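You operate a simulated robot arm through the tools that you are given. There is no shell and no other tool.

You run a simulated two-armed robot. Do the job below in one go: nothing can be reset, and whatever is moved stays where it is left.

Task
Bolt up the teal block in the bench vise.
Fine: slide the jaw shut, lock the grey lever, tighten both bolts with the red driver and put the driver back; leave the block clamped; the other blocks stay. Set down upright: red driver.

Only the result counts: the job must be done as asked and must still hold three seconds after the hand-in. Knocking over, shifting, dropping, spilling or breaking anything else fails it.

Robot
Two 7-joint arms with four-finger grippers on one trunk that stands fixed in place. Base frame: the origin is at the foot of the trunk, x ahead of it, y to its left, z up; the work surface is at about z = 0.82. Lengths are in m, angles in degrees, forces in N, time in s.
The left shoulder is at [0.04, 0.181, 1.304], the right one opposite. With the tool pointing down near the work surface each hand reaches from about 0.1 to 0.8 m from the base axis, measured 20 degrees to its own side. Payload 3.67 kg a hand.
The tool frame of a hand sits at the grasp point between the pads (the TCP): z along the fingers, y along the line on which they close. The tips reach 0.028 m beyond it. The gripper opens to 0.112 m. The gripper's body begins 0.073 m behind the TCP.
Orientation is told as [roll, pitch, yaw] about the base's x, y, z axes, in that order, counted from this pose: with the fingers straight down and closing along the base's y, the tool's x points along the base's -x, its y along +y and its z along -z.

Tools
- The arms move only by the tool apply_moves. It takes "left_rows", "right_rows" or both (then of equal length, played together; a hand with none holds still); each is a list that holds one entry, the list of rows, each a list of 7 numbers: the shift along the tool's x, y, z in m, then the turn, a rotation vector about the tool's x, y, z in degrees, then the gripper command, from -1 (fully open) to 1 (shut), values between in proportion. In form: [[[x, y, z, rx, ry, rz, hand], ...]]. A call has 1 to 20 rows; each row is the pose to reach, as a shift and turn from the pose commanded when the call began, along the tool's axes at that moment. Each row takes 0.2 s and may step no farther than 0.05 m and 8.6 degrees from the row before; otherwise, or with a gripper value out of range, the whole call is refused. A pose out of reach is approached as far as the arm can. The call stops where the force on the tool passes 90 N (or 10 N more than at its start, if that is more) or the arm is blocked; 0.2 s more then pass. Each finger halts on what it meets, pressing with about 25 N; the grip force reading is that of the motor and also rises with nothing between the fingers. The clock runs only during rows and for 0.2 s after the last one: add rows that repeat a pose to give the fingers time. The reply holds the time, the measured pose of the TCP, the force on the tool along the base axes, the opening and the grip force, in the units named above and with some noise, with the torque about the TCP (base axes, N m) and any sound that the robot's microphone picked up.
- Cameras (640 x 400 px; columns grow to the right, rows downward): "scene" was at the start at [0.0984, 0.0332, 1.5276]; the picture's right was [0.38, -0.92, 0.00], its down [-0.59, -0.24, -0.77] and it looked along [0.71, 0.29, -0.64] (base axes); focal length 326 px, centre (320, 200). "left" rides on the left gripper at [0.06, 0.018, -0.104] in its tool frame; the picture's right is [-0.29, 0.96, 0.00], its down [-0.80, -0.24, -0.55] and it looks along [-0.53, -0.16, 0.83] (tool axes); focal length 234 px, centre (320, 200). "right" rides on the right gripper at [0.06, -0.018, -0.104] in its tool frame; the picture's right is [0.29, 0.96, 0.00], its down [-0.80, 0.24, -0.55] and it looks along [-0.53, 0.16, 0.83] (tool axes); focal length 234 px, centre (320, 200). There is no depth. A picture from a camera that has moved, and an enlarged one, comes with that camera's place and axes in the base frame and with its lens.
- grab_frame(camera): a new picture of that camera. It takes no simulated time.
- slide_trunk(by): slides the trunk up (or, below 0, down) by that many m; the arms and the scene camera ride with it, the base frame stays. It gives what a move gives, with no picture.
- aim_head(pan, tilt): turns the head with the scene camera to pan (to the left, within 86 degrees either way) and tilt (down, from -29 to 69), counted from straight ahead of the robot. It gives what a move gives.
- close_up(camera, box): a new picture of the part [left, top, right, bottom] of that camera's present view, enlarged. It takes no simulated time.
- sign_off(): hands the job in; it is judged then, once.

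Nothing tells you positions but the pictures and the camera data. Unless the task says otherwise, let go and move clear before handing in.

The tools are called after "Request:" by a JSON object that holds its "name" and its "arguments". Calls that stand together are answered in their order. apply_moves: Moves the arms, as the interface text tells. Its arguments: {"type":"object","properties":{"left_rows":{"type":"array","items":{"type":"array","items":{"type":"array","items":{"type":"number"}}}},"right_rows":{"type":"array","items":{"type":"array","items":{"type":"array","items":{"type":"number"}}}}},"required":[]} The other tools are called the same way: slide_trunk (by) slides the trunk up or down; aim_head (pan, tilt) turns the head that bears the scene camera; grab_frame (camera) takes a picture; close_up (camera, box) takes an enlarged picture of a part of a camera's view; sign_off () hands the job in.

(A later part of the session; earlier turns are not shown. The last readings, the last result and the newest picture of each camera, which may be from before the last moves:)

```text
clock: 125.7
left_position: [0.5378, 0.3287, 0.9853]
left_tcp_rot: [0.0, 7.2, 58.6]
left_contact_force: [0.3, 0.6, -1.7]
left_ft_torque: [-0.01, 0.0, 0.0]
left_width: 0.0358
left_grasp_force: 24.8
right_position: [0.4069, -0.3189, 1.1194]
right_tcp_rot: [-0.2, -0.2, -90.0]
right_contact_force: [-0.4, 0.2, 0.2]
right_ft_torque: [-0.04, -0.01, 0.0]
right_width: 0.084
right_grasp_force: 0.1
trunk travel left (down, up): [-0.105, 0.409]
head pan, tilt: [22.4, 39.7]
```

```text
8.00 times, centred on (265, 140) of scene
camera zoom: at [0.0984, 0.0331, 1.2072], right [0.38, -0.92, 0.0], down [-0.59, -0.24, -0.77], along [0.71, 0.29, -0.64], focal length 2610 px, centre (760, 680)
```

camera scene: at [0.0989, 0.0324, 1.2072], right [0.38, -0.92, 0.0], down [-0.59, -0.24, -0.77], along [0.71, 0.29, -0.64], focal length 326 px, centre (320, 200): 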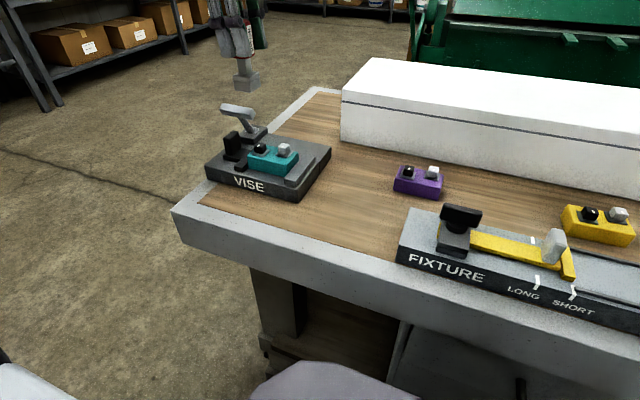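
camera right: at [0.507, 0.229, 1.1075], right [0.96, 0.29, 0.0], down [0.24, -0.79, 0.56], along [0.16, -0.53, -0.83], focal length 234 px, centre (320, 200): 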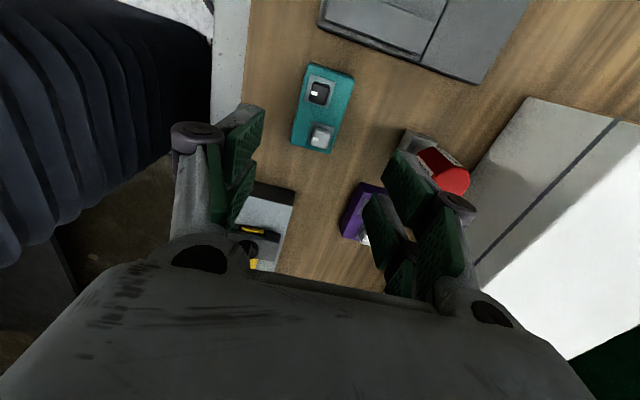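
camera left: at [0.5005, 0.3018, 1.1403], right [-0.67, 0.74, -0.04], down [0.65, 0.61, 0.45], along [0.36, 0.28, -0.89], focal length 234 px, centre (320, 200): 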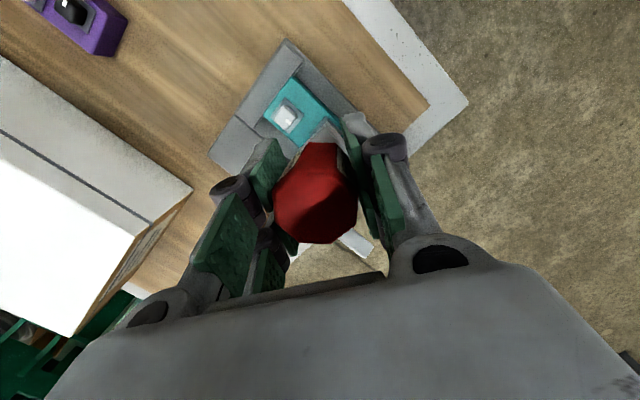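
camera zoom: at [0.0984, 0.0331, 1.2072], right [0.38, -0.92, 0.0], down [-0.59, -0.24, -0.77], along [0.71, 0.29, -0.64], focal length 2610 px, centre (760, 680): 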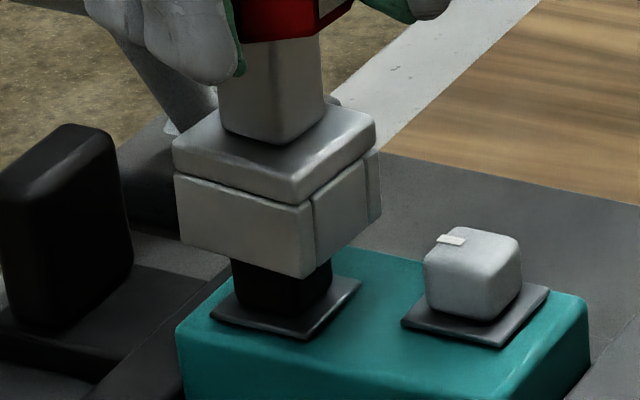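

The cup is now well centred over the black head. Lowering in small steps.

Request:
{"name": "apply_moves", "arguments": {"left_rows": [[[-0.0008, 0.0007, 0.002, 0, 0, 0, 1], [-0.0012, 0.0007, 0.005, 0, 0, 0, 1], [-0.0015, 0.0007, 0.0075, 0, 0, 0, 1], [-0.0018, 0.0007, 0.0098, 0, 0, 0, 1], [-0.0018, 0.0007, 0.0098, 0, 0, 0, 1]]]}}

Request:
{"name": "close_up", "arguments": {"camera": "scene", "box": [240, 115, 290, 165]}}

```text
clock: 126.9
left_position: [0.5358, 0.3278, 0.9808]
left_tcp_rot: [-0.4, 6.9, 58.6]
left_contact_force: [0.8, 6.3, 36.1]
left_ft_torque: [0.26, -0.53, 0.1]
left_width: 0.0368
left_grasp_force: 25.1
right_position: [0.4055, -0.3205, 1.1185]
right_tcp_rot: [-0.1, -0.2, -89.8]
right_contact_force: [-0.7, -0.3, 0.7]
right_ft_torque: [0.03, 0.01, 0.01]
right_width: 0.084
right_grasp_force: 0.1
trunk travel left (down, up): [-0.105, 0.409]
head pan, tilt: [22.4, 39.7]
```

```text
8.00 times, centred on (265, 140) of scene
camera zoom: at [0.0956, 0.0322, 1.2077], right [0.38, -0.92, 0.0], down [-0.59, -0.24, -0.77], along [0.71, 0.29, -0.64], focal length 2610 px, centre (760, 680)
```

zoom: 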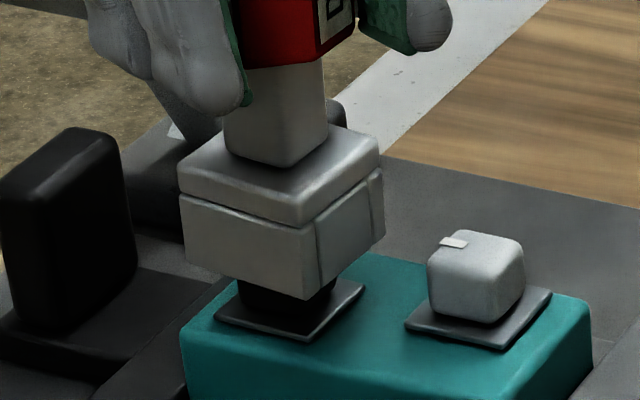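

Wall contact again; the torque puts it at the +x/-y corner, so I'll lift, shift (+1.2, -1.5) mm and retry.

Request:
{"name": "apply_moves", "arguments": {"left_rows": [[[0.0012, 0, -0.0096, 0, 0, 0, 1], [0.0019, -0.0018, -0.0096, 0, 0, 0, 1], [0.0019, -0.0018, -0.0096, 0, 0, 0, 1], [0.0015, -0.0018, -0.006, 0, 0, 0, 1], [0.0012, -0.0018, -0.0037, 0, 0, 0, 1], [0.0012, -0.0018, -0.0037, 0, 0, 0, 1]]]}}

```text
clock: 128.3
left_position: [0.5382, 0.3276, 0.9796]
left_tcp_rot: [0.0, 7.2, 58.7]
left_contact_force: [1.2, 0.3, 0.7]
left_ft_torque: [0.07, -0.05, -0.01]
left_width: 0.036
left_grasp_force: 25.6
right_position: [0.4059, -0.3189, 1.1188]
right_tcp_rot: [-0.2, -0.2, -90.0]
right_contact_force: [0.4, -0.6, -0.3]
right_ft_torque: [0.01, 0.0, 0.0]
right_width: 0.0837
right_grasp_force: 0.0
trunk travel left (down, up): [-0.105, 0.409]
head pan, tilt: [22.4, 39.7]
```

Request:
{"name": "apply_moves", "arguments": {"left_rows": [[[-0.0002, 0, 0.0015, 0, 0, 0, 1], [-0.0004, 0, 0.003, 0, 0, 0, 1], [-0.0004, 0, 0.003, 0, 0, 0, 1]]]}}

```text
clock: 129.1
left_position: [0.5391, 0.3275, 0.9799]
left_tcp_rot: [-0.2, 7.0, 58.6]
left_contact_force: [0.3, 5.2, 21.6]
left_ft_torque: [0.74, -0.08, -0.02]
left_width: 0.0362
left_grasp_force: 25.2
right_position: [0.4048, -0.3192, 1.1189]
right_tcp_rot: [-0.1, -0.2, -90.0]
right_contact_force: [-0.1, -0.4, -1.0]
right_ft_torque: [0.01, -0.02, 0.0]
right_width: 0.084
right_grasp_force: 0.1
trunk travel left (down, up): [-0.105, 0.409]
head pan, tilt: [22.4, 39.7]
```

Now the +y wall touches; shifting back +0.9 mm in y and retrying.

Request:
{"name": "apply_moves", "arguments": {"left_rows": [[[0.0009, 0, -0.007, 0, 0, 0, 1], [0.0001, 0.0005, -0.007, 0, 0, 0, 1], [0.0001, 0.0005, -0.007, 0, 0, 0, 1], [-0.0004, 0.0005, -0.003, 0, 0, 0, 1], [-0.0008, 0.0005, 0.0, 0, 0, 0, 1], [-0.0008, 0.0005, 0.0, 0, 0, 0, 1]]]}}

```text
clock: 130.5
left_position: [0.5382, 0.329, 0.9795]
left_tcp_rot: [-0.4, 7.0, 58.7]
left_contact_force: [0.4, 2.4, 18.8]
left_ft_torque: [0.48, -0.09, -0.01]
left_width: 0.0362
left_grasp_force: 24.6
right_position: [0.4056, -0.3182, 1.1193]
right_tcp_rot: [-0.1, -0.1, -90.0]
right_contact_force: [0.4, -0.1, -0.1]
right_ft_torque: [0.01, 0.0, 0.01]
right_width: 0.0839
right_grasp_force: 0.1
trunk travel left (down, up): [-0.105, 0.409]
head pan, tilt: [22.4, 39.7]
```

Request:
{"name": "apply_moves", "arguments": {"left_rows": [[[0.0009, 0, -0.007, 0, 0, 0, 1], [-0.0001, 0.0007, -0.007, 0, 0, 0, 1], [-0.0001, 0.0007, -0.007, 0, 0, 0, 1], [-0.0006, 0.0007, -0.003, 0, 0, 0, 1], [-0.001, 0.0007, 0.0, 0, 0, 0, 1], [-0.001, 0.0007, 0.0, 0, 0, 0, 1]]]}}

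```text
clock: 131.9
left_position: [0.5397, 0.3297, 0.9797]
left_tcp_rot: [-0.3, 6.9, 58.6]
left_contact_force: [2.4, 5.6, 25.4]
left_ft_torque: [0.76, -0.17, -0.01]
left_width: 0.036
left_grasp_force: 24.8
right_position: [0.4055, -0.3188, 1.1193]
right_tcp_rot: [-0.1, -0.2, -89.9]
right_contact_force: [0.3, -0.3, 0.2]
right_ft_torque: [0.0, -0.02, -0.03]
right_width: 0.0842
right_grasp_force: 0.1
trunk travel left (down, up): [-0.105, 0.409]
head pan, tilt: [22.4, 39.7]
```

Still catching. The heads may be yawed slightly, so I'll lift and look down at the black head to compare its orientation with the cup's.

Request:
{"name": "apply_moves", "arguments": {"left_rows": [[[0.0025, 0, -0.02, 0, 0, 0, 1], [0.005, 0, -0.04, 0, 0, 0, 1], [0.0075, 0, -0.06, 0, 0, 0, 1], [-0.008, -0.007, -0.07, 0, 0, 0, 1], [-0.023, -0.013, -0.08, 0, 0, 0, 1], [-0.0379, -0.0195, -0.0894, 0, 0, 0, 1], [-0.0379, -0.0195, -0.0894, 0, 0, 0, 1]]]}}

Request:
{"name": "grab_frame", "arguments": {"camera": "left"}}

Request:
{"name": "close_up", "arguments": {"camera": "left", "box": [290, 30, 370, 110]}}

Request:
{"name": "close_up", "arguments": {"camera": "scene", "box": [240, 80, 290, 130]}}

```text
clock: 133.5
left_position: [0.581, 0.3593, 1.0603]
left_tcp_rot: [0.0, 7.0, 58.6]
left_contact_force: [-0.1, 0.5, -2.3]
left_ft_torque: [-0.01, 0.01, 0.0]
left_width: 0.0358
left_grasp_force: 24.7
right_position: [0.4064, -0.3187, 1.1186]
right_tcp_rot: [-0.2, -0.2, -90.0]
right_contact_force: [-0.4, 0.2, -0.2]
right_ft_torque: [-0.01, 0.0, 0.02]
right_width: 0.0838
right_grasp_force: 0.0
trunk travel left (down, up): [-0.105, 0.409]
head pan, tilt: [22.4, 39.7]
```

```text
taken
camera left: at [0.5413, 0.3298, 1.1705], right [-0.67, 0.74, -0.04], down [0.65, 0.61, 0.45], along [0.36, 0.28, -0.89], focal length 234 px, centre (320, 200)
```

left: 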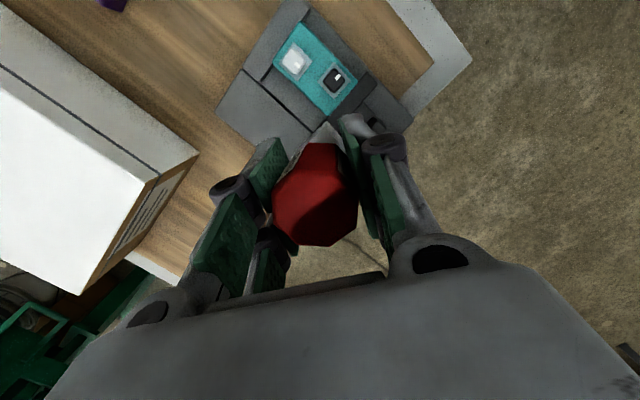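

```text
5.00 times, centred on (330, 70) of left
camera zoom: at [0.5413, 0.3298, 1.1705], right [-0.67, 0.74, -0.04], down [0.65, 0.61, 0.45], along [0.36, 0.28, -0.89], focal length 1171 px, centre (270, 850)
```

zoom: 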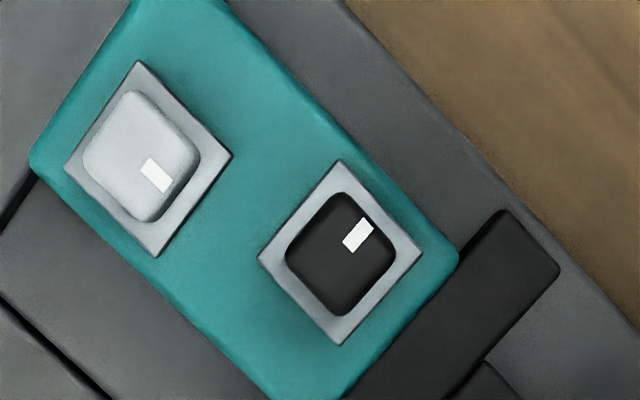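

```text
8.00 times, centred on (265, 105) of scene
camera zoom: at [0.0981, 0.0332, 1.2072], right [0.38, -0.92, 0.0], down [-0.59, -0.24, -0.77], along [0.71, 0.29, -0.64], focal length 2610 px, centre (760, 960)
```

zoom: 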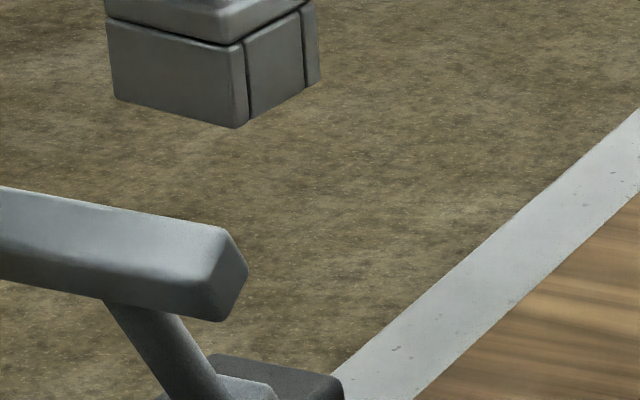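

Clear now: the black head is square to its plate (mark still at -x), the grey mark is at +y (≈90° turned), but my cup is yawed about -7°. I'll turn the hand +7° to square it and line up on the black head at (0.539, 0.3326).

Request:
{"name": "apply_moves", "arguments": {"left_rows": [[[0.0166, 0.007, 0.002, 0.44, 0, -3.47, 1], [0.0332, 0.0141, 0.004, 0.877, 0, -6.94, 1], [0.0498, 0.0212, 0.0062, 0.877, 0, -6.94, 1], [0.047, 0.0212, 0.028, 0.877, 0, -6.94, 1], [0.044, 0.0212, 0.053, 0.877, 0, -6.94, 1], [0.0415, 0.0212, 0.071, 0.877, 0, -6.94, 1], [0.0407, 0.0212, 0.0789, 0.877, 0, -6.94, 1], [0.0407, 0.0212, 0.0789, 0.877, 0, -6.94, 1]]]}}

Request:
{"name": "close_up", "arguments": {"camera": "scene", "box": [240, 115, 290, 165]}}

```text
clock: 135.3
left_position: [0.5373, 0.3295, 0.9882]
left_tcp_rot: [0.0, 7.2, 65.6]
left_contact_force: [-0.1, 0.0, -1.1]
left_ft_torque: [-0.02, 0.0, 0.03]
left_width: 0.0359
left_grasp_force: 24.8
right_position: [0.4073, -0.3184, 1.1181]
right_tcp_rot: [-0.2, -0.1, -89.9]
right_contact_force: [0.1, 0.4, -0.1]
right_ft_torque: [0.0, 0.0, -0.02]
right_width: 0.0838
right_grasp_force: 0.0
trunk travel left (down, up): [-0.105, 0.409]
head pan, tilt: [22.4, 39.7]
```

```text
8.00 times, centred on (265, 140) of scene
camera zoom: at [0.0984, 0.0331, 1.2072], right [0.38, -0.92, 0.0], down [-0.59, -0.24, -0.77], along [0.71, 0.29, -0.64], focal length 2610 px, centre (760, 680)
```

zoom: 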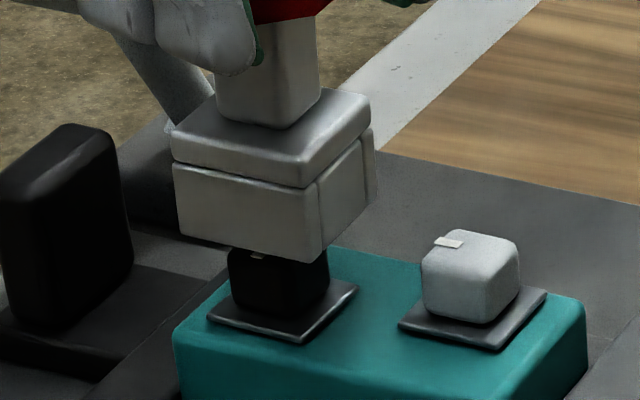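

Squared up and centred. Lowering.

Request:
{"name": "apply_moves", "arguments": {"left_rows": [[[-0.0004, 0, 0.003, 0, 0, 0, 1], [-0.0008, 0, 0.006, 0, 0, 0, 1], [-0.0011, 0, 0.0085, 0, 0, 0, 1], [-0.0014, 0, 0.0109, 0, 0, 0, 1], [-0.0014, 0, 0.0109, 0, 0, 0, 1]]]}}

```text
clock: 136.5
left_position: [0.5366, 0.3292, 0.9792]
left_tcp_rot: [-0.3, 6.9, 65.6]
left_contact_force: [2.0, 3.4, 22.2]
left_ft_torque: [0.14, -0.31, 0.03]
left_width: 0.0362
left_grasp_force: 25.4
right_position: [0.4061, -0.3196, 1.1188]
right_tcp_rot: [-0.2, -0.1, -90.0]
right_contact_force: [0.5, 0.4, 1.1]
right_ft_torque: [-0.01, -0.04, 0.02]
right_width: 0.084
right_grasp_force: 0.0
trunk travel left (down, up): [-0.105, 0.409]
head pan, tilt: [22.4, 39.7]
```

Request:
{"name": "apply_moves", "arguments": {"left_rows": [[[0.0009, 0, -0.007, 0, 0, 0, 1], [0.0021, -0.0011, -0.007, 0, 0, 0, 1], [0.0021, -0.0011, -0.007, 0, 0, 0, 1], [0.0016, -0.0011, -0.003, 0, 0, 0, 1], [0.0012, -0.0011, 0.0, 0, 0, 0, 1], [0.0012, -0.0011, 0.0, 0, 0, 0, 1]]]}}

```text
clock: 137.9
left_position: [0.5359, 0.3262, 0.9794]
left_tcp_rot: [-0.2, 7.1, 65.6]
left_contact_force: [0.1, 5.9, 22.7]
left_ft_torque: [0.37, -0.21, 0.04]
left_width: 0.0362
left_grasp_force: 25.4
right_position: [0.4058, -0.3195, 1.12]
right_tcp_rot: [-0.2, -0.1, -89.9]
right_contact_force: [0.2, 0.2, 0.0]
right_ft_torque: [0.04, -0.03, -0.01]
right_width: 0.0841
right_grasp_force: 0.0
trunk travel left (down, up): [-0.105, 0.409]
head pan, tilt: [22.4, 39.7]
```

Request:
{"name": "apply_moves", "arguments": {"left_rows": [[[0.0009, 0, -0.007, 0, 0, 0, 1], [0.0012, -0.0018, -0.007, 0, 0, 0, 1], [0.0012, -0.0018, -0.007, 0, 0, 0, 1], [0.0007, -0.0018, -0.003, 0, 0, 0, 1], [0.0003, -0.0018, 0.0, 0, 0, 0, 1], [0.0003, -0.0018, 0.0, 0, 0, 0, 1]]]}}

Request:
{"name": "close_up", "arguments": {"camera": "scene", "box": [240, 115, 290, 165]}}

```text
clock: 139.3
left_position: [0.538, 0.327, 0.98]
left_tcp_rot: [-0.5, 7.0, 65.6]
left_contact_force: [3.8, 7.6, 24.8]
left_ft_torque: [0.86, -0.4, -0.02]
left_width: 0.0359
left_grasp_force: 25.3
right_position: [0.4069, -0.3198, 1.1193]
right_tcp_rot: [0.0, -0.3, -89.9]
right_contact_force: [0.7, 0.7, -0.2]
right_ft_torque: [-0.01, 0.02, 0.02]
right_width: 0.0837
right_grasp_force: 0.1
trunk travel left (down, up): [-0.105, 0.409]
head pan, tilt: [22.4, 39.7]
```

```text
8.00 times, centred on (265, 140) of scene
camera zoom: at [0.0968, 0.0328, 1.2075], right [0.38, -0.92, 0.0], down [-0.59, -0.24, -0.77], along [0.71, 0.29, -0.64], focal length 2610 px, centre (760, 680)
```

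zoom: 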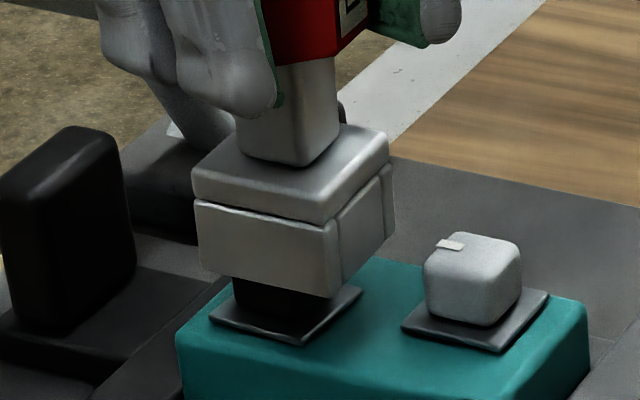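

The cup appears to have shifted/pivoted in the grip from the repeated pressing. Lifting clear to inspect the driver's tilt.

Request:
{"name": "apply_moves", "arguments": {"left_rows": [[[0.0013, 0, -0.01, 0, 0, 0, 1], [0.0038, 0, -0.03, 0, 0, 0, 1], [0.0063, 0, -0.05, 0, 0, 0, 1], [0.0088, 0, -0.07, 0, 0, 0, 1], [0.0088, 0, -0.07, 0, 0, 0, 1]]]}}

Request:
{"name": "close_up", "arguments": {"camera": "scene", "box": [230, 40, 310, 140]}}

Request:
{"name": "close_up", "arguments": {"camera": "left", "box": [240, 100, 400, 260]}}

```text
clock: 140.5
left_position: [0.5379, 0.3262, 1.0468]
left_tcp_rot: [0.0, 7.2, 65.5]
left_contact_force: [0.7, 0.5, -2.0]
left_ft_torque: [0.02, -0.02, 0.02]
left_width: 0.0358
left_grasp_force: 25.7
right_position: [0.4074, -0.3195, 1.1187]
right_tcp_rot: [-0.2, -0.2, -90.0]
right_contact_force: [-0.8, 0.9, -0.4]
right_ft_torque: [-0.01, 0.03, 0.0]
right_width: 0.0842
right_grasp_force: 0.1
trunk travel left (down, up): [-0.105, 0.409]
head pan, tilt: [22.4, 39.7]
```

```text
4.00 times, centred on (270, 90) of scene
camera zoom: at [0.0987, 0.0334, 1.2071], right [0.38, -0.92, 0.0], down [-0.59, -0.24, -0.77], along [0.71, 0.29, -0.64], focal length 1305 px, centre (520, 640)
```

zoom: 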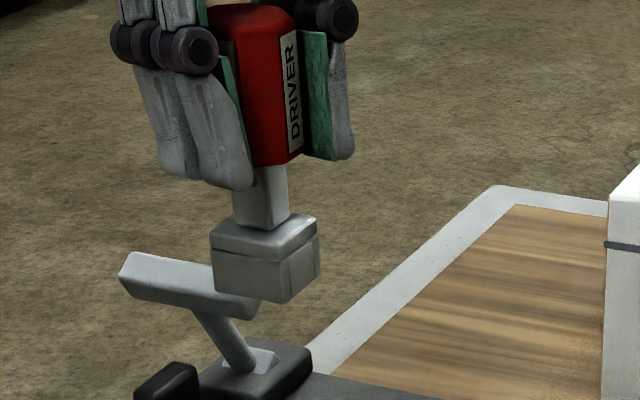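

```text
2.50 times, centred on (320, 180) of left
camera zoom: at [0.503, 0.2922, 1.1574], right [-0.75, 0.66, -0.04], down [0.57, 0.68, 0.45], along [0.32, 0.32, -0.89], focal length 585 px, centre (320, 250)
```

zoom: 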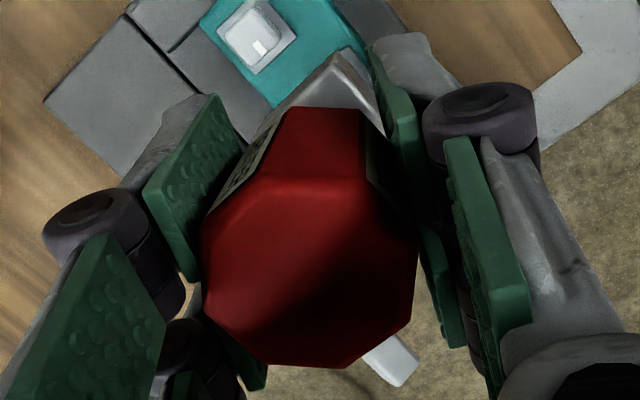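

The driver has tilted a few degrees in the grip. I'll correct the hand's lean, carry it to free bench space near (0.60, 0.195), set it down upright and take a fresh grip.

Request:
{"name": "apply_moves", "arguments": {"left_rows": [[[0.0, 0.0, 0.0, 0, 4.5, 0, 1], [0.0177, -0.0221, 0.005, 0, 4.5, 0, 1], [0.0353, -0.0442, 0.01, 0, 4.5, 0, 1], [0.053, -0.0662, 0.015, 0, 4.5, 0, 1], [0.0706, -0.0883, 0.02, 0, 4.5, 0, 1], [0.0883, -0.1104, 0.03, 0, 4.5, 0, 1], [0.0883, -0.1104, 0.045, 0, 4.5, 0, 1], [0.0883, -0.1104, 0.0583, 0, 4.5, 0, 1], [0.0883, -0.1104, 0.0583, 0, 4.5, 0, 1]]]}}

Request:
{"name": "grab_frame", "arguments": {"camera": "scene"}}

Request:
{"name": "close_up", "arguments": {"camera": "scene", "box": [280, 60, 380, 190]}}

```text
clock: 142.5
left_position: [0.6003, 0.195, 0.9992]
left_tcp_rot: [-0.1, 11.7, 65.6]
left_contact_force: [0.0, 0.4, -1.0]
left_ft_torque: [0.06, -0.03, -0.03]
left_width: 0.0355
left_grasp_force: 24.8
right_position: [0.4058, -0.3183, 1.1195]
right_tcp_rot: [-0.2, -0.2, -90.0]
right_contact_force: [-1.3, -0.3, -0.4]
right_ft_torque: [0.01, -0.03, 0.0]
right_width: 0.0837
right_grasp_force: 0.0
trunk travel left (down, up): [-0.105, 0.409]
head pan, tilt: [22.4, 39.7]
```

```text
taken
camera scene: at [0.0981, 0.033, 1.2072], right [0.38, -0.92, 0.0], down [-0.59, -0.24, -0.77], along [0.71, 0.29, -0.64], focal length 326 px, centre (320, 200)
```

scene: 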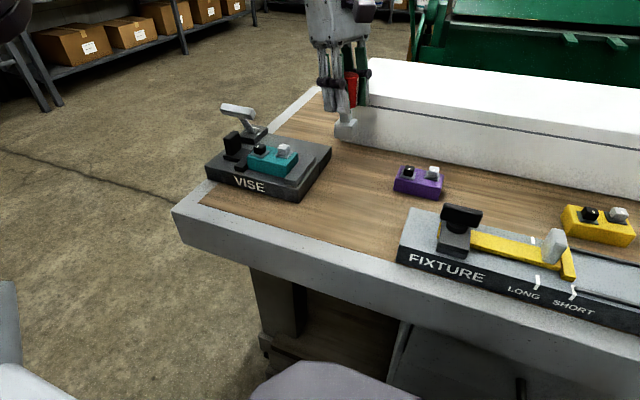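

```text
3.08 times, centred on (330, 125) of scene
camera zoom: at [0.0981, 0.033, 1.2072], right [0.38, -0.92, 0.0], down [-0.59, -0.24, -0.77], along [0.71, 0.29, -0.64], focal length 1004 px, centre (289, 431)
```

zoom: 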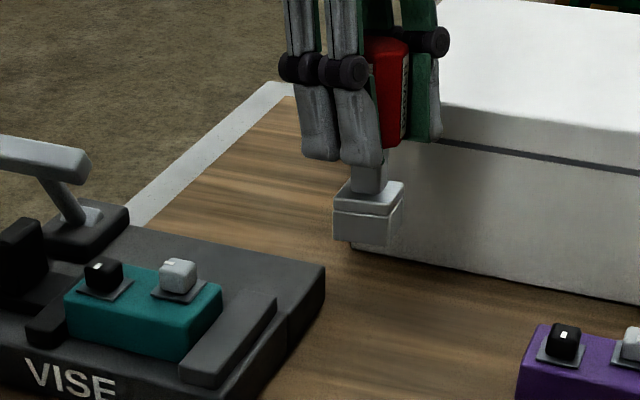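

The driver hangs vertical now. Lowering it to the bench.

Request:
{"name": "apply_moves", "arguments": {"left_rows": [[[-0.0061, 0, 0.0294, 0, 0, 0, 1], [-0.0112, 0, 0.0539, 0, 0, 0, 1], [-0.0152, 0, 0.0734, 0, 0, 0, 1], [-0.0177, 0, 0.0857, 0, 0, 0, 1], [-0.0193, 0, 0.093, 0, 0, 0, 1], [-0.0193, 0, 0.093, 0, 0, 0, 1]]]}}

Request:
{"name": "close_up", "arguments": {"camera": "scene", "box": [290, 80, 380, 180]}}

```text
clock: 143.9
left_position: [0.6016, 0.1957, 0.9054]
left_tcp_rot: [0.0, 11.5, 65.6]
left_contact_force: [0.4, -0.5, -1.1]
left_ft_torque: [0.0, 0.0, -0.01]
left_width: 0.0356
left_grasp_force: 24.7
right_position: [0.4075, -0.3189, 1.1191]
right_tcp_rot: [-0.2, -0.3, -89.9]
right_contact_force: [0.6, 0.6, -0.8]
right_ft_torque: [0.0, -0.01, 0.01]
right_width: 0.0841
right_grasp_force: 0.1
trunk travel left (down, up): [-0.105, 0.409]
head pan, tilt: [22.4, 39.7]
```

```text
4.00 times, centred on (335, 130) of scene
camera zoom: at [0.0984, 0.033, 1.2072], right [0.38, -0.92, 0.0], down [-0.59, -0.24, -0.77], along [0.71, 0.29, -0.64], focal length 1305 px, centre (260, 480)
```

zoom: 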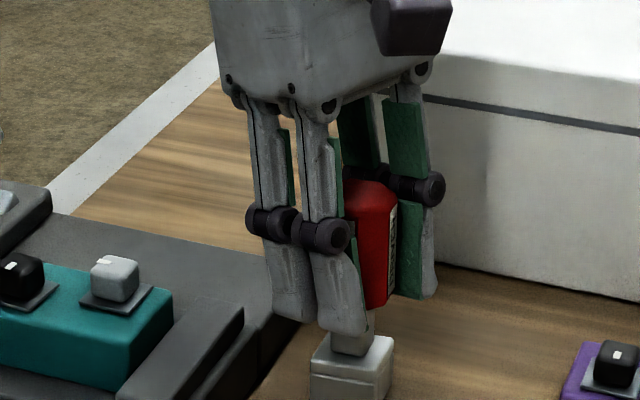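

Request:
{"name": "apply_moves", "arguments": {"left_rows": [[[-0.0005, 0, 0.0025, 0, 0, 0, 1], [-0.001, 0, 0.0049, 0, 0, 0, 1], [-0.001, 0, 0.0049, 0, 0, 0, 1]]]}}

Request:
{"name": "close_up", "arguments": {"camera": "scene", "box": [310, 140, 370, 190]}}

```text
clock: 144.7
left_position: [0.6002, 0.195, 0.8985]
left_tcp_rot: [0.1, 11.7, 65.6]
left_contact_force: [0.3, 0.3, -1.2]
left_ft_torque: [0.02, -0.01, 0.0]
left_width: 0.0359
left_grasp_force: 24.8
right_position: [0.4078, -0.32, 1.1193]
right_tcp_rot: [-0.2, -0.2, -90.0]
right_contact_force: [0.0, -0.5, -0.9]
right_ft_torque: [0.01, 0.01, 0.01]
right_width: 0.0837
right_grasp_force: 0.0
trunk travel left (down, up): [-0.105, 0.409]
head pan, tilt: [22.4, 39.7]
```

```text
8.00 times, centred on (340, 165) of scene
camera zoom: at [0.0984, 0.0331, 1.2072], right [0.38, -0.92, 0.0], down [-0.59, -0.24, -0.77], along [0.71, 0.29, -0.64], focal length 2610 px, centre (160, 480)
```

zoom: 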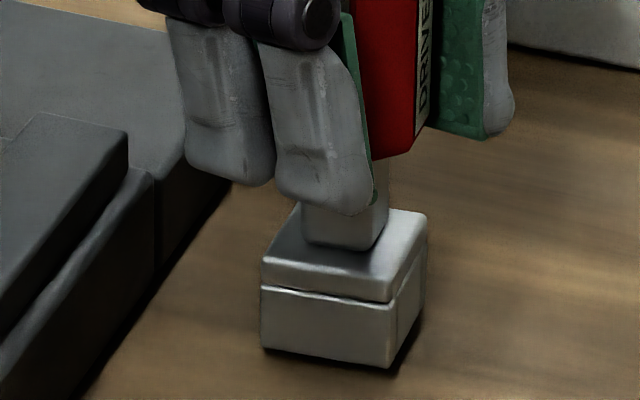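

Request:
{"name": "apply_moves", "arguments": {"left_rows": [[[-0.0003, 0, 0.0015, 0, 0, 0, 1], [-0.0006, 0, 0.0029, 0, 0, 0, 1], [-0.0006, 0, 0.0029, 0, 0, 0, 1]]]}}

```text
clock: 145.5
left_position: [0.6, 0.1947, 0.8979]
left_tcp_rot: [0.0, 11.7, 65.5]
left_contact_force: [0.1, 1.3, 4.9]
left_ft_torque: [0.13, -0.12, -0.01]
left_width: 0.0358
left_grasp_force: 24.5
right_position: [0.4055, -0.3191, 1.1188]
right_tcp_rot: [-0.2, -0.2, -90.1]
right_contact_force: [-1.1, -0.5, 0.3]
right_ft_torque: [-0.01, 0.0, 0.03]
right_width: 0.0839
right_grasp_force: 0.1
trunk travel left (down, up): [-0.105, 0.409]
head pan, tilt: [22.4, 39.7]
```

Foot is on the bench (≈6 N). Opening the fingers and rising straight up.

Request:
{"name": "apply_moves", "arguments": {"left_rows": [[[0.0, 0, -0.0005, 0, 0, 0, 0.3], [0.0, 0, -0.0005, 0, 0, 0, 0.0], [0.0, 0, -0.0005, 0, 0, 0, -0.3], [0.0, 0, -0.0005, 0, 0, 0, -0.3], [0.0041, 0, -0.0196, 0, 0, 0, -0.3], [0.0081, 0, -0.0392, 0, 0, 0, -0.3], [0.0142, 0, -0.0685, 0, 0, 0, -0.3], [0.0203, 0, -0.0979, 0, 0, 0, -0.3]]]}}

Request:
{"name": "close_up", "arguments": {"camera": "scene", "box": [280, 90, 390, 200]}}

Request:
{"name": "grab_frame", "arguments": {"camera": "left"}}

```text
clock: 147.3
left_position: [0.5993, 0.195, 0.9957]
left_tcp_rot: [0.0, 11.7, 65.6]
left_contact_force: [0.3, -0.8, 0.6]
left_ft_torque: [0.03, -0.03, 0.02]
left_width: 0.0728
left_grasp_force: 0.2
right_position: [0.4063, -0.3189, 1.1185]
right_tcp_rot: [-0.2, -0.3, -90.0]
right_contact_force: [0.6, 0.7, 0.7]
right_ft_torque: [-0.02, 0.01, 0.02]
right_width: 0.084
right_grasp_force: 0.0
trunk travel left (down, up): [-0.105, 0.409]
head pan, tilt: [22.4, 39.7]
```

```text
3.64 times, centred on (335, 145) of scene
camera zoom: at [0.0982, 0.0329, 1.2072], right [0.38, -0.92, 0.0], down [-0.59, -0.24, -0.77], along [0.71, 0.29, -0.64], focal length 1186 px, centre (266, 400)
```

zoom: 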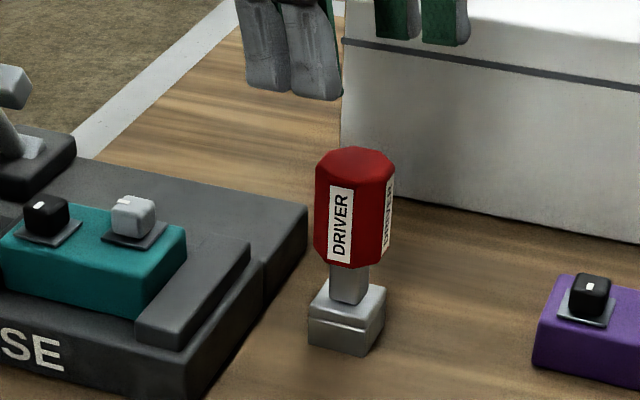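

```text
taken
camera left: at [0.5675, 0.1675, 1.1104], right [-0.76, 0.65, -0.06], down [0.59, 0.71, 0.38], along [0.29, 0.25, -0.92], focal length 234 px, centre (320, 200)
```

left: 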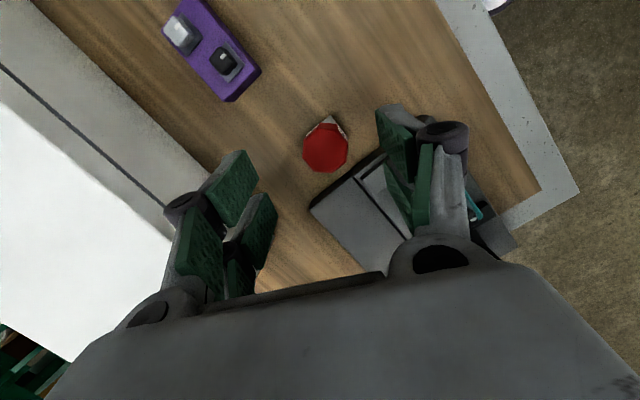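

The driver stands upright on the bench. Measuring its axis for a clean regrasp.

Request:
{"name": "close_up", "arguments": {"camera": "left", "box": [285, 105, 365, 185]}}

Request:
{"name": "close_up", "arguments": {"camera": "scene", "box": [310, 120, 360, 195]}}

```text
5.00 times, centred on (325, 145) of left
camera zoom: at [0.5675, 0.1675, 1.1104], right [-0.76, 0.65, -0.06], down [0.59, 0.71, 0.38], along [0.29, 0.25, -0.92], focal length 1171 px, centre (295, 475)
```

zoom: 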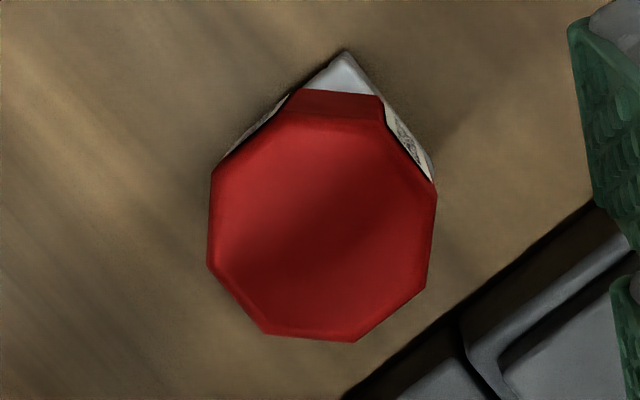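

```text
5.33 times, centred on (335, 158) of scene
camera zoom: at [0.0982, 0.0329, 1.2072], right [0.38, -0.92, 0.0], down [-0.59, -0.24, -0.77], along [0.71, 0.29, -0.64], focal length 1740 px, centre (240, 427)
```

zoom: 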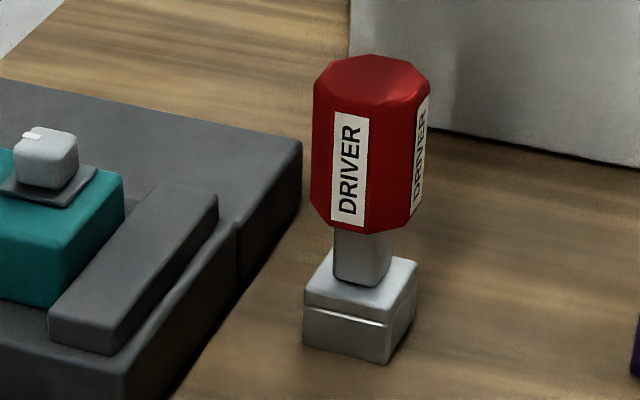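

Driver axis ≈ (0.594, 0.189), flats square. Reorienting the hand to yaw 90° with the 7° lean above it.

Request:
{"name": "apply_moves", "arguments": {"left_rows": [[[0.0021, 0.0008, 0.0, 1.33, -1.48, -8.03, -0.3], [0.0042, 0.0015, 0.0, 2.67, -2.95, -16.07, -0.3], [0.0063, 0.0023, 0.0, 4.0, -4.43, -24.1, -0.3], [0.0063, 0.0023, 0.0074, 4.0, -4.43, -24.1, -0.3], [0.0063, 0.0023, 0.0074, 4.0, -4.43, -24.1, -0.3]]]}}

Request:
{"name": "grab_frame", "arguments": {"camera": "left"}}

Request:
{"name": "close_up", "arguments": {"camera": "left", "box": [270, 90, 370, 190]}}

```text
clock: 148.5
left_position: [0.5957, 0.1891, 0.9907]
left_tcp_rot: [-0.1, 7.2, 90.0]
left_contact_force: [-0.3, -0.8, 0.2]
left_ft_torque: [-0.01, -0.04, 0.02]
left_width: 0.0729
left_grasp_force: 0.2
right_position: [0.4067, -0.3197, 1.1195]
right_tcp_rot: [-0.3, -0.2, -90.0]
right_contact_force: [0.3, 0.1, -0.3]
right_ft_torque: [-0.02, -0.01, -0.01]
right_width: 0.084
right_grasp_force: 0.0
trunk travel left (down, up): [-0.105, 0.409]
head pan, tilt: [22.4, 39.7]
```

```text
taken
camera left: at [0.577, 0.1419, 1.101], right [-0.96, 0.28, -0.04], down [0.24, 0.86, 0.45], along [0.16, 0.42, -0.89], focal length 234 px, centre (320, 200)
```

left: 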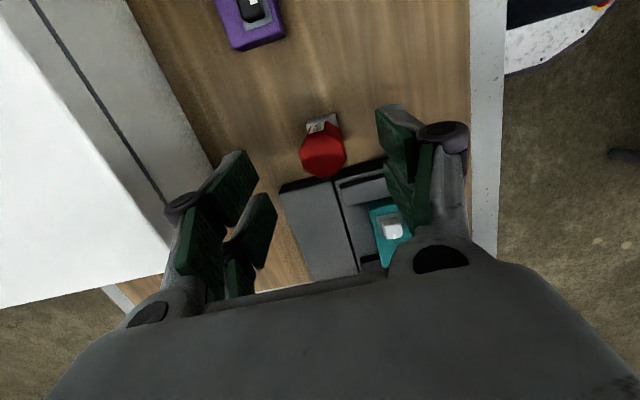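

```text
4.00 times, centred on (320, 140) of left
camera zoom: at [0.577, 0.1419, 1.101], right [-0.96, 0.28, -0.04], down [0.24, 0.86, 0.45], along [0.16, 0.42, -0.89], focal length 937 px, centre (320, 440)
```

zoom: 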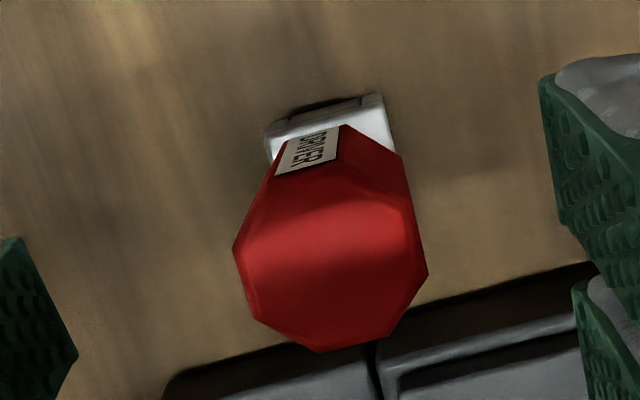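

Request:
{"name": "apply_moves", "arguments": {"left_rows": [[[-0.003, 0.0012, 0.025, 0, 0, 0, -0.3], [-0.006, 0.0012, 0.05, 0, 0, 0, -0.3], [-0.0085, 0.0012, 0.07, 0, 0, 0, -0.3], [-0.0099, 0.0012, 0.0831, 0, 0, 0, -0.3], [-0.0099, 0.0012, 0.0831, 0, 0, 0, -0.3], [-0.0099, 0.0012, 0.0831, 0, 0, 0, 0.0], [-0.0099, 0.0012, 0.0831, 0, 0, 0, 0.3], [-0.0099, 0.0012, 0.0831, 0, 0, 0, 0.7], [-0.0099, 0.0012, 0.0831, 0, 0, 0, 1], [-0.0099, 0.0012, 0.0831, 0, 0, 0, 1]]]}}

Request:
{"name": "grab_frame", "arguments": {"camera": "left"}}

Request:
{"name": "close_up", "arguments": {"camera": "scene", "box": [290, 80, 380, 190]}}

```text
clock: 150.7
left_position: [0.5945, 0.1886, 0.9077]
left_tcp_rot: [-0.1, 7.2, 90.0]
left_contact_force: [0.6, -0.5, 0.9]
left_ft_torque: [0.04, -0.1, -0.01]
left_width: 0.0354
left_grasp_force: 24.8
right_position: [0.4074, -0.3196, 1.1187]
right_tcp_rot: [-0.3, -0.3, -90.0]
right_contact_force: [-0.2, 1.0, 0.4]
right_ft_torque: [-0.04, -0.02, 0.02]
right_width: 0.0839
right_grasp_force: 0.1
trunk travel left (down, up): [-0.105, 0.409]
head pan, tilt: [22.4, 39.7]
```

```text
taken
camera left: at [0.5772, 0.1415, 1.0177], right [-0.96, 0.29, -0.04], down [0.24, 0.86, 0.45], along [0.16, 0.42, -0.89], focal length 234 px, centre (320, 200)
```

left: 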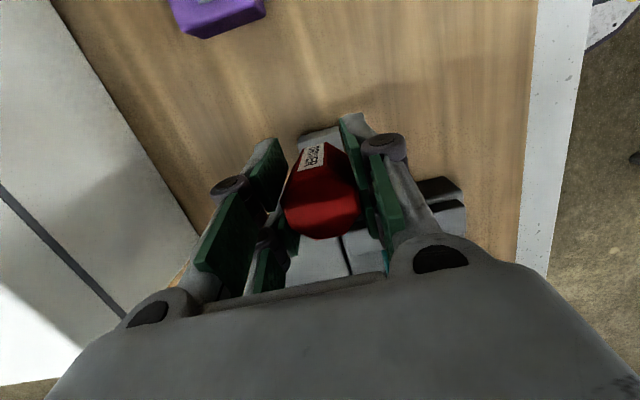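

```text
3.64 times, centred on (335, 135) of scene
camera zoom: at [0.0984, 0.033, 1.2072], right [0.38, -0.92, 0.0], down [-0.59, -0.24, -0.77], along [0.71, 0.29, -0.64], focal length 1186 px, centre (266, 436)
```

zoom: 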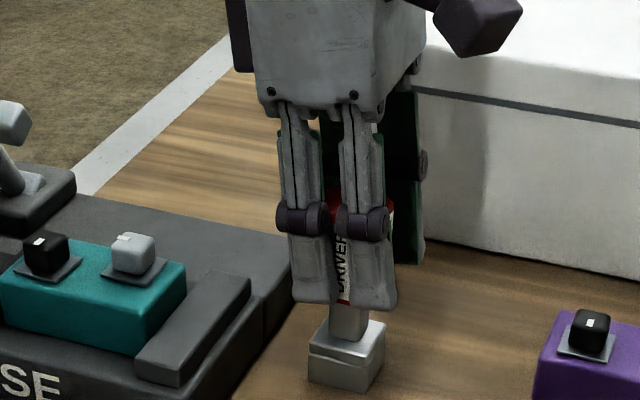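

Fresh centred grip (35.4 mm). Lifting and carrying the driver over the black bolt.

Request:
{"name": "apply_moves", "arguments": {"left_rows": [[[0.0038, 0, -0.0303, 0, 0, 0, 1], [0.0076, 0, -0.0605, 0, 0, 0, 1], [0.0115, 0, -0.0908, 0, 0, 0, 1], [0.0153, 0, -0.121, 0, 0, 0, 1], [-0.013, 0.0111, -0.1246, 0, 0, 0, 1], [-0.0412, 0.0222, -0.1281, 0, 0, 0, 1], [-0.0695, 0.0333, -0.1317, 0, 0, 0, 1], [-0.0977, 0.0444, -0.1352, 0, 0, 0, 1], [-0.126, 0.0555, -0.1388, 0, 0, 0, 1], [-0.1282, 0.0555, -0.1216, 0, 0, 0, 1], [-0.1304, 0.0555, -0.1044, 0, 0, 0, 1], [-0.1304, 0.0555, -0.1044, 0, 0, 0, 1]]]}}

Request:
{"name": "close_up", "arguments": {"camera": "scene", "box": [240, 115, 290, 165]}}

Request:
{"name": "apply_moves", "arguments": {"left_rows": [[[0, 0, 0, 0, 0, 0, 1]]]}}

```text
clock: 153.3
left_position: [0.5382, 0.3319, 0.9947]
left_tcp_rot: [0.1, 7.2, 90.0]
left_contact_force: [-0.7, 0.1, -1.9]
left_ft_torque: [0.01, 0.0, -0.01]
left_width: 0.0356
left_grasp_force: 25.1
right_position: [0.4068, -0.3198, 1.1194]
right_tcp_rot: [-0.3, -0.2, -90.0]
right_contact_force: [-0.5, 0.0, -0.2]
right_ft_torque: [0.02, 0.01, 0.02]
right_width: 0.084
right_grasp_force: 0.0
trunk travel left (down, up): [-0.105, 0.409]
head pan, tilt: [22.4, 39.7]
```

```text
8.00 times, centred on (265, 140) of scene
camera zoom: at [0.0984, 0.0328, 1.2072], right [0.38, -0.92, 0.0], down [-0.59, -0.24, -0.77], along [0.71, 0.29, -0.64], focal length 2610 px, centre (760, 680)
```

zoom: 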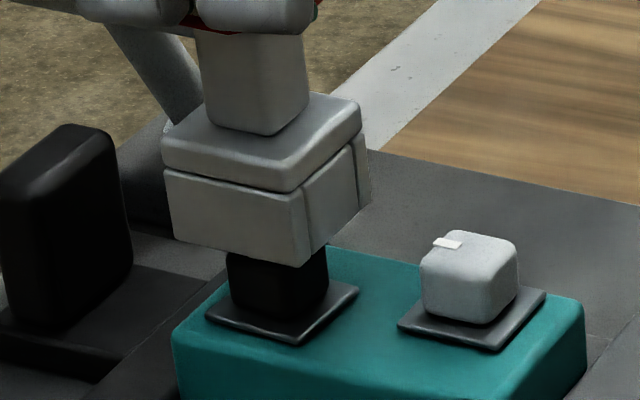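

```text
clock: 153.7
left_position: [0.5389, 0.3316, 0.9951]
left_tcp_rot: [-0.1, 7.3, 90.0]
left_contact_force: [0.2, 0.6, -0.9]
left_ft_torque: [-0.03, -0.02, -0.02]
left_width: 0.0354
left_grasp_force: 24.6
right_position: [0.4071, -0.3194, 1.1186]
right_tcp_rot: [-0.2, -0.2, -90.0]
right_contact_force: [0.3, 0.0, -0.2]
right_ft_torque: [0.0, 0.01, 0.01]
right_width: 0.0839
right_grasp_force: 0.1
trunk travel left (down, up): [-0.105, 0.409]
head pan, tilt: [22.4, 39.7]
```

Centred in the picture to within ~0.5 mm. Lowering gently with only slight over-travel.

Request:
{"name": "apply_moves", "arguments": {"left_rows": [[[-0.0006, 0, 0.005, 0, 0, 0, 1], [-0.0011, 0, 0.009, 0, 0, 0, 1], [-0.0014, 0, 0.011, 0, 0, 0, 1], [-0.0016, 0, 0.0124, 0, 0, 0, 1], [-0.0016, 0, 0.0124, 0, 0, 0, 1]]]}}

```text
clock: 154.9
left_position: [0.537, 0.3302, 0.9834]
left_tcp_rot: [-0.3, 7.2, 90.0]
left_contact_force: [8.8, 4.9, 35.6]
left_ft_torque: [0.26, -0.29, -0.05]
left_width: 0.0359
left_grasp_force: 24.9
right_position: [0.4049, -0.3215, 1.1192]
right_tcp_rot: [-0.1, -0.2, -90.0]
right_contact_force: [0.0, 0.0, -0.1]
right_ft_torque: [-0.02, 0.0, 0.02]
right_width: 0.084
right_grasp_force: 0.1
trunk travel left (down, up): [-0.105, 0.409]
head pan, tilt: [22.4, 39.7]
```

Same signature as with the grey bolt (front wall touching). Lifting, shifting (-2, -0.8) mm and retrying.

Request:
{"name": "apply_moves", "arguments": {"left_rows": [[[0.0009, 0, -0.007, 0, 0, 0, 1], [0.0017, 0.002, -0.007, 0, 0, 0, 1], [0.0017, 0.002, -0.007, 0, 0, 0, 1], [0.0013, 0.002, -0.004, 0, 0, 0, 1], [0.0009, 0.002, -0.0015, 0, 0, 0, 1], [0.0009, 0.002, -0.0015, 0, 0, 0, 1]]]}}

```text
clock: 156.3
left_position: [0.5354, 0.3306, 0.9838]
left_tcp_rot: [-0.1, 7.2, 90.0]
left_contact_force: [-1.1, 0.8, 8.1]
left_ft_torque: [0.05, 0.2, -0.01]
left_width: 0.0354
left_grasp_force: 24.8
right_position: [0.4062, -0.3204, 1.1184]
right_tcp_rot: [-0.2, -0.2, -90.0]
right_contact_force: [1.0, -0.6, -0.7]
right_ft_torque: [0.01, 0.03, -0.01]
right_width: 0.0842
right_grasp_force: 0.0
trunk travel left (down, up): [-0.105, 0.409]
head pan, tilt: [22.4, 39.7]
```

Much lighter now but still the front wall. Another 1.2 mm toward -x.

Request:
{"name": "apply_moves", "arguments": {"left_rows": [[[0.0006, 0, -0.005, 0, 0, 0, 1], [0.0008, 0.0012, -0.005, 0, 0, 0, 1], [0.0008, 0.0012, -0.005, 0, 0, 0, 1], [0.0005, 0.0012, -0.0025, 0, 0, 0, 1], [0.0002, 0.0012, 0.0, 0, 0, 0, 1], [0.0002, 0.0012, 0.0, 0, 0, 0, 1]]]}}

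```text
clock: 157.7
left_position: [0.5353, 0.3291, 0.9844]
left_tcp_rot: [-0.1, 7.2, 90.0]
left_contact_force: [1.3, 0.8, 5.5]
left_ft_torque: [0.01, -0.02, -0.03]
left_width: 0.0352
left_grasp_force: 24.5
right_position: [0.4073, -0.3196, 1.1195]
right_tcp_rot: [-0.3, -0.1, -90.0]
right_contact_force: [-0.5, -0.6, -0.1]
right_ft_torque: [0.0, 0.0, 0.0]
right_width: 0.0841
right_grasp_force: 0.1
trunk travel left (down, up): [-0.105, 0.409]
head pan, tilt: [22.4, 39.7]
```

Request:
{"name": "close_up", "arguments": {"camera": "scene", "box": [240, 115, 290, 165]}}

```text
8.00 times, centred on (265, 140) of scene
camera zoom: at [0.0981, 0.0329, 1.2073], right [0.38, -0.92, 0.0], down [-0.59, -0.24, -0.77], along [0.71, 0.29, -0.64], focal length 2610 px, centre (760, 680)
```

zoom: 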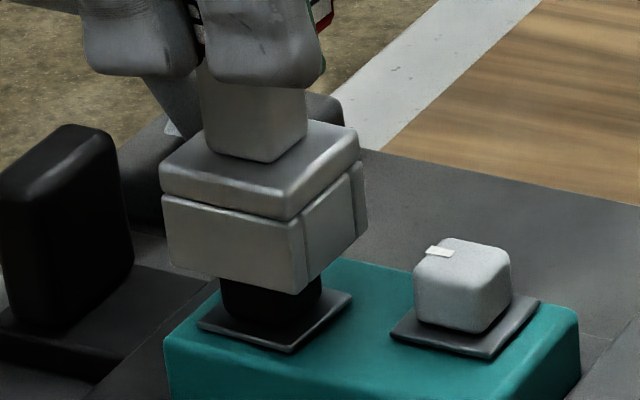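

The block itself has slid ~3 mm toward -x inside the jaws from that hard press, so I must press only lightly. Lifting to take a fresh top view of the heads.

Request:
{"name": "apply_moves", "arguments": {"left_rows": [[[0.0025, 0, -0.02, 0, 0, 0, 1], [0.005, 0, -0.04, 0, 0, 0, 1], [-0.01, -0.006, -0.055, 0, 0, 0, 1], [-0.025, -0.012, -0.07, 0, 0, 0, 1], [-0.0394, -0.0187, -0.0816, 0, 0, 0, 1], [-0.0394, -0.0187, -0.0816, 0, 0, 0, 1]]]}}

Request:
{"name": "close_up", "arguments": {"camera": "left", "box": [280, 20, 380, 120]}}

Request:
{"name": "close_up", "arguments": {"camera": "scene", "box": [230, 120, 310, 180]}}

```text
clock: 159.1
left_position: [0.5541, 0.3769, 1.0604]
left_tcp_rot: [0.0, 7.1, 89.9]
left_contact_force: [-1.0, -0.8, -0.8]
left_ft_torque: [-0.02, 0.01, -0.01]
left_width: 0.0356
left_grasp_force: 25.4
right_position: [0.4069, -0.3184, 1.1181]
right_tcp_rot: [-0.2, -0.2, -89.9]
right_contact_force: [0.4, -0.1, -0.8]
right_ft_torque: [0.02, -0.02, 0.0]
right_width: 0.0841
right_grasp_force: 0.1
trunk travel left (down, up): [-0.105, 0.409]
head pan, tilt: [22.4, 39.7]
```

```text
4.00 times, centred on (330, 70) of left
camera zoom: at [0.5357, 0.3313, 1.1707], right [-0.96, 0.29, -0.04], down [0.24, 0.86, 0.45], along [0.16, 0.42, -0.89], focal length 937 px, centre (280, 720)
```

zoom: 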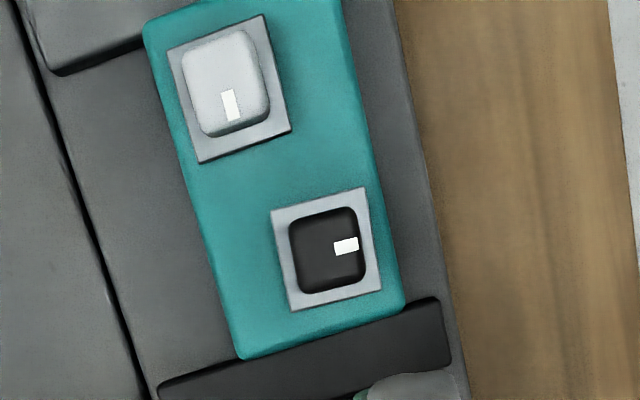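

```text
6.67 times, centred on (270, 150) of scene
camera zoom: at [0.0983, 0.0329, 1.2072], right [0.38, -0.92, 0.0], down [-0.59, -0.24, -0.77], along [0.71, 0.29, -0.64], focal length 2175 px, centre (653, 533)
```

zoom: 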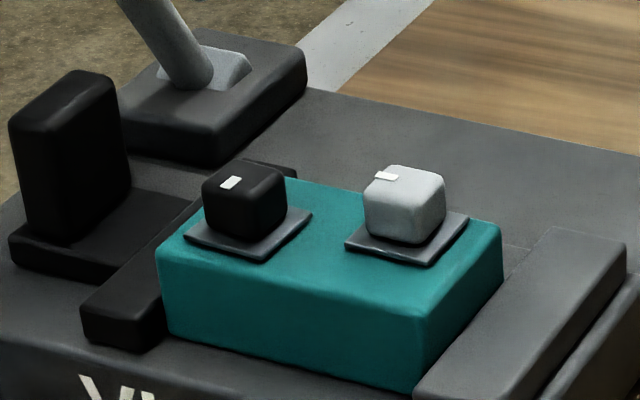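

The block now spans x 0.517–0.565, still flush between the jaws. Let me check how the driver hangs in the grip now.

Request:
{"name": "close_up", "arguments": {"camera": "scene", "box": [215, 30, 295, 130]}}

Request:
{"name": "close_up", "arguments": {"camera": "left", "box": [240, 100, 400, 260]}}

```text
4.00 times, centred on (255, 80) of scene
camera zoom: at [0.0983, 0.0329, 1.2072], right [0.38, -0.92, 0.0], down [-0.59, -0.24, -0.77], along [0.71, 0.29, -0.64], focal length 1305 px, centre (580, 680)
```

zoom: 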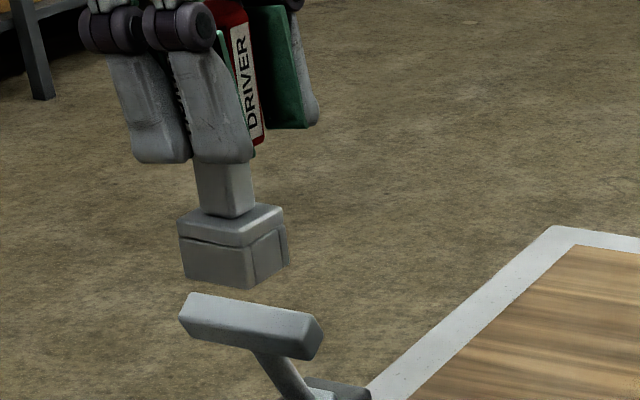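

```text
2.50 times, centred on (320, 180) of left
camera zoom: at [0.5357, 0.3313, 1.1707], right [-0.96, 0.29, -0.04], down [0.24, 0.86, 0.45], along [0.16, 0.42, -0.89], focal length 585 px, centre (320, 250)
```

zoom: 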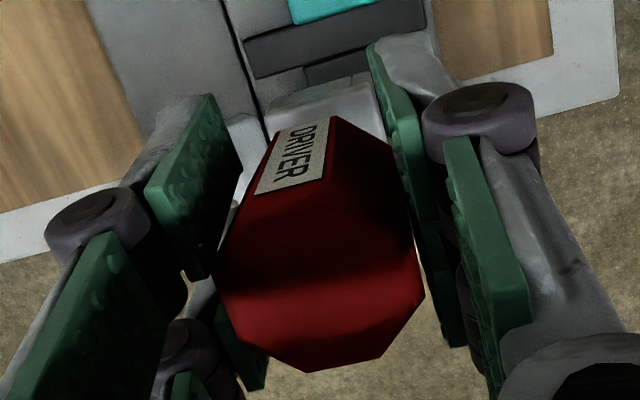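

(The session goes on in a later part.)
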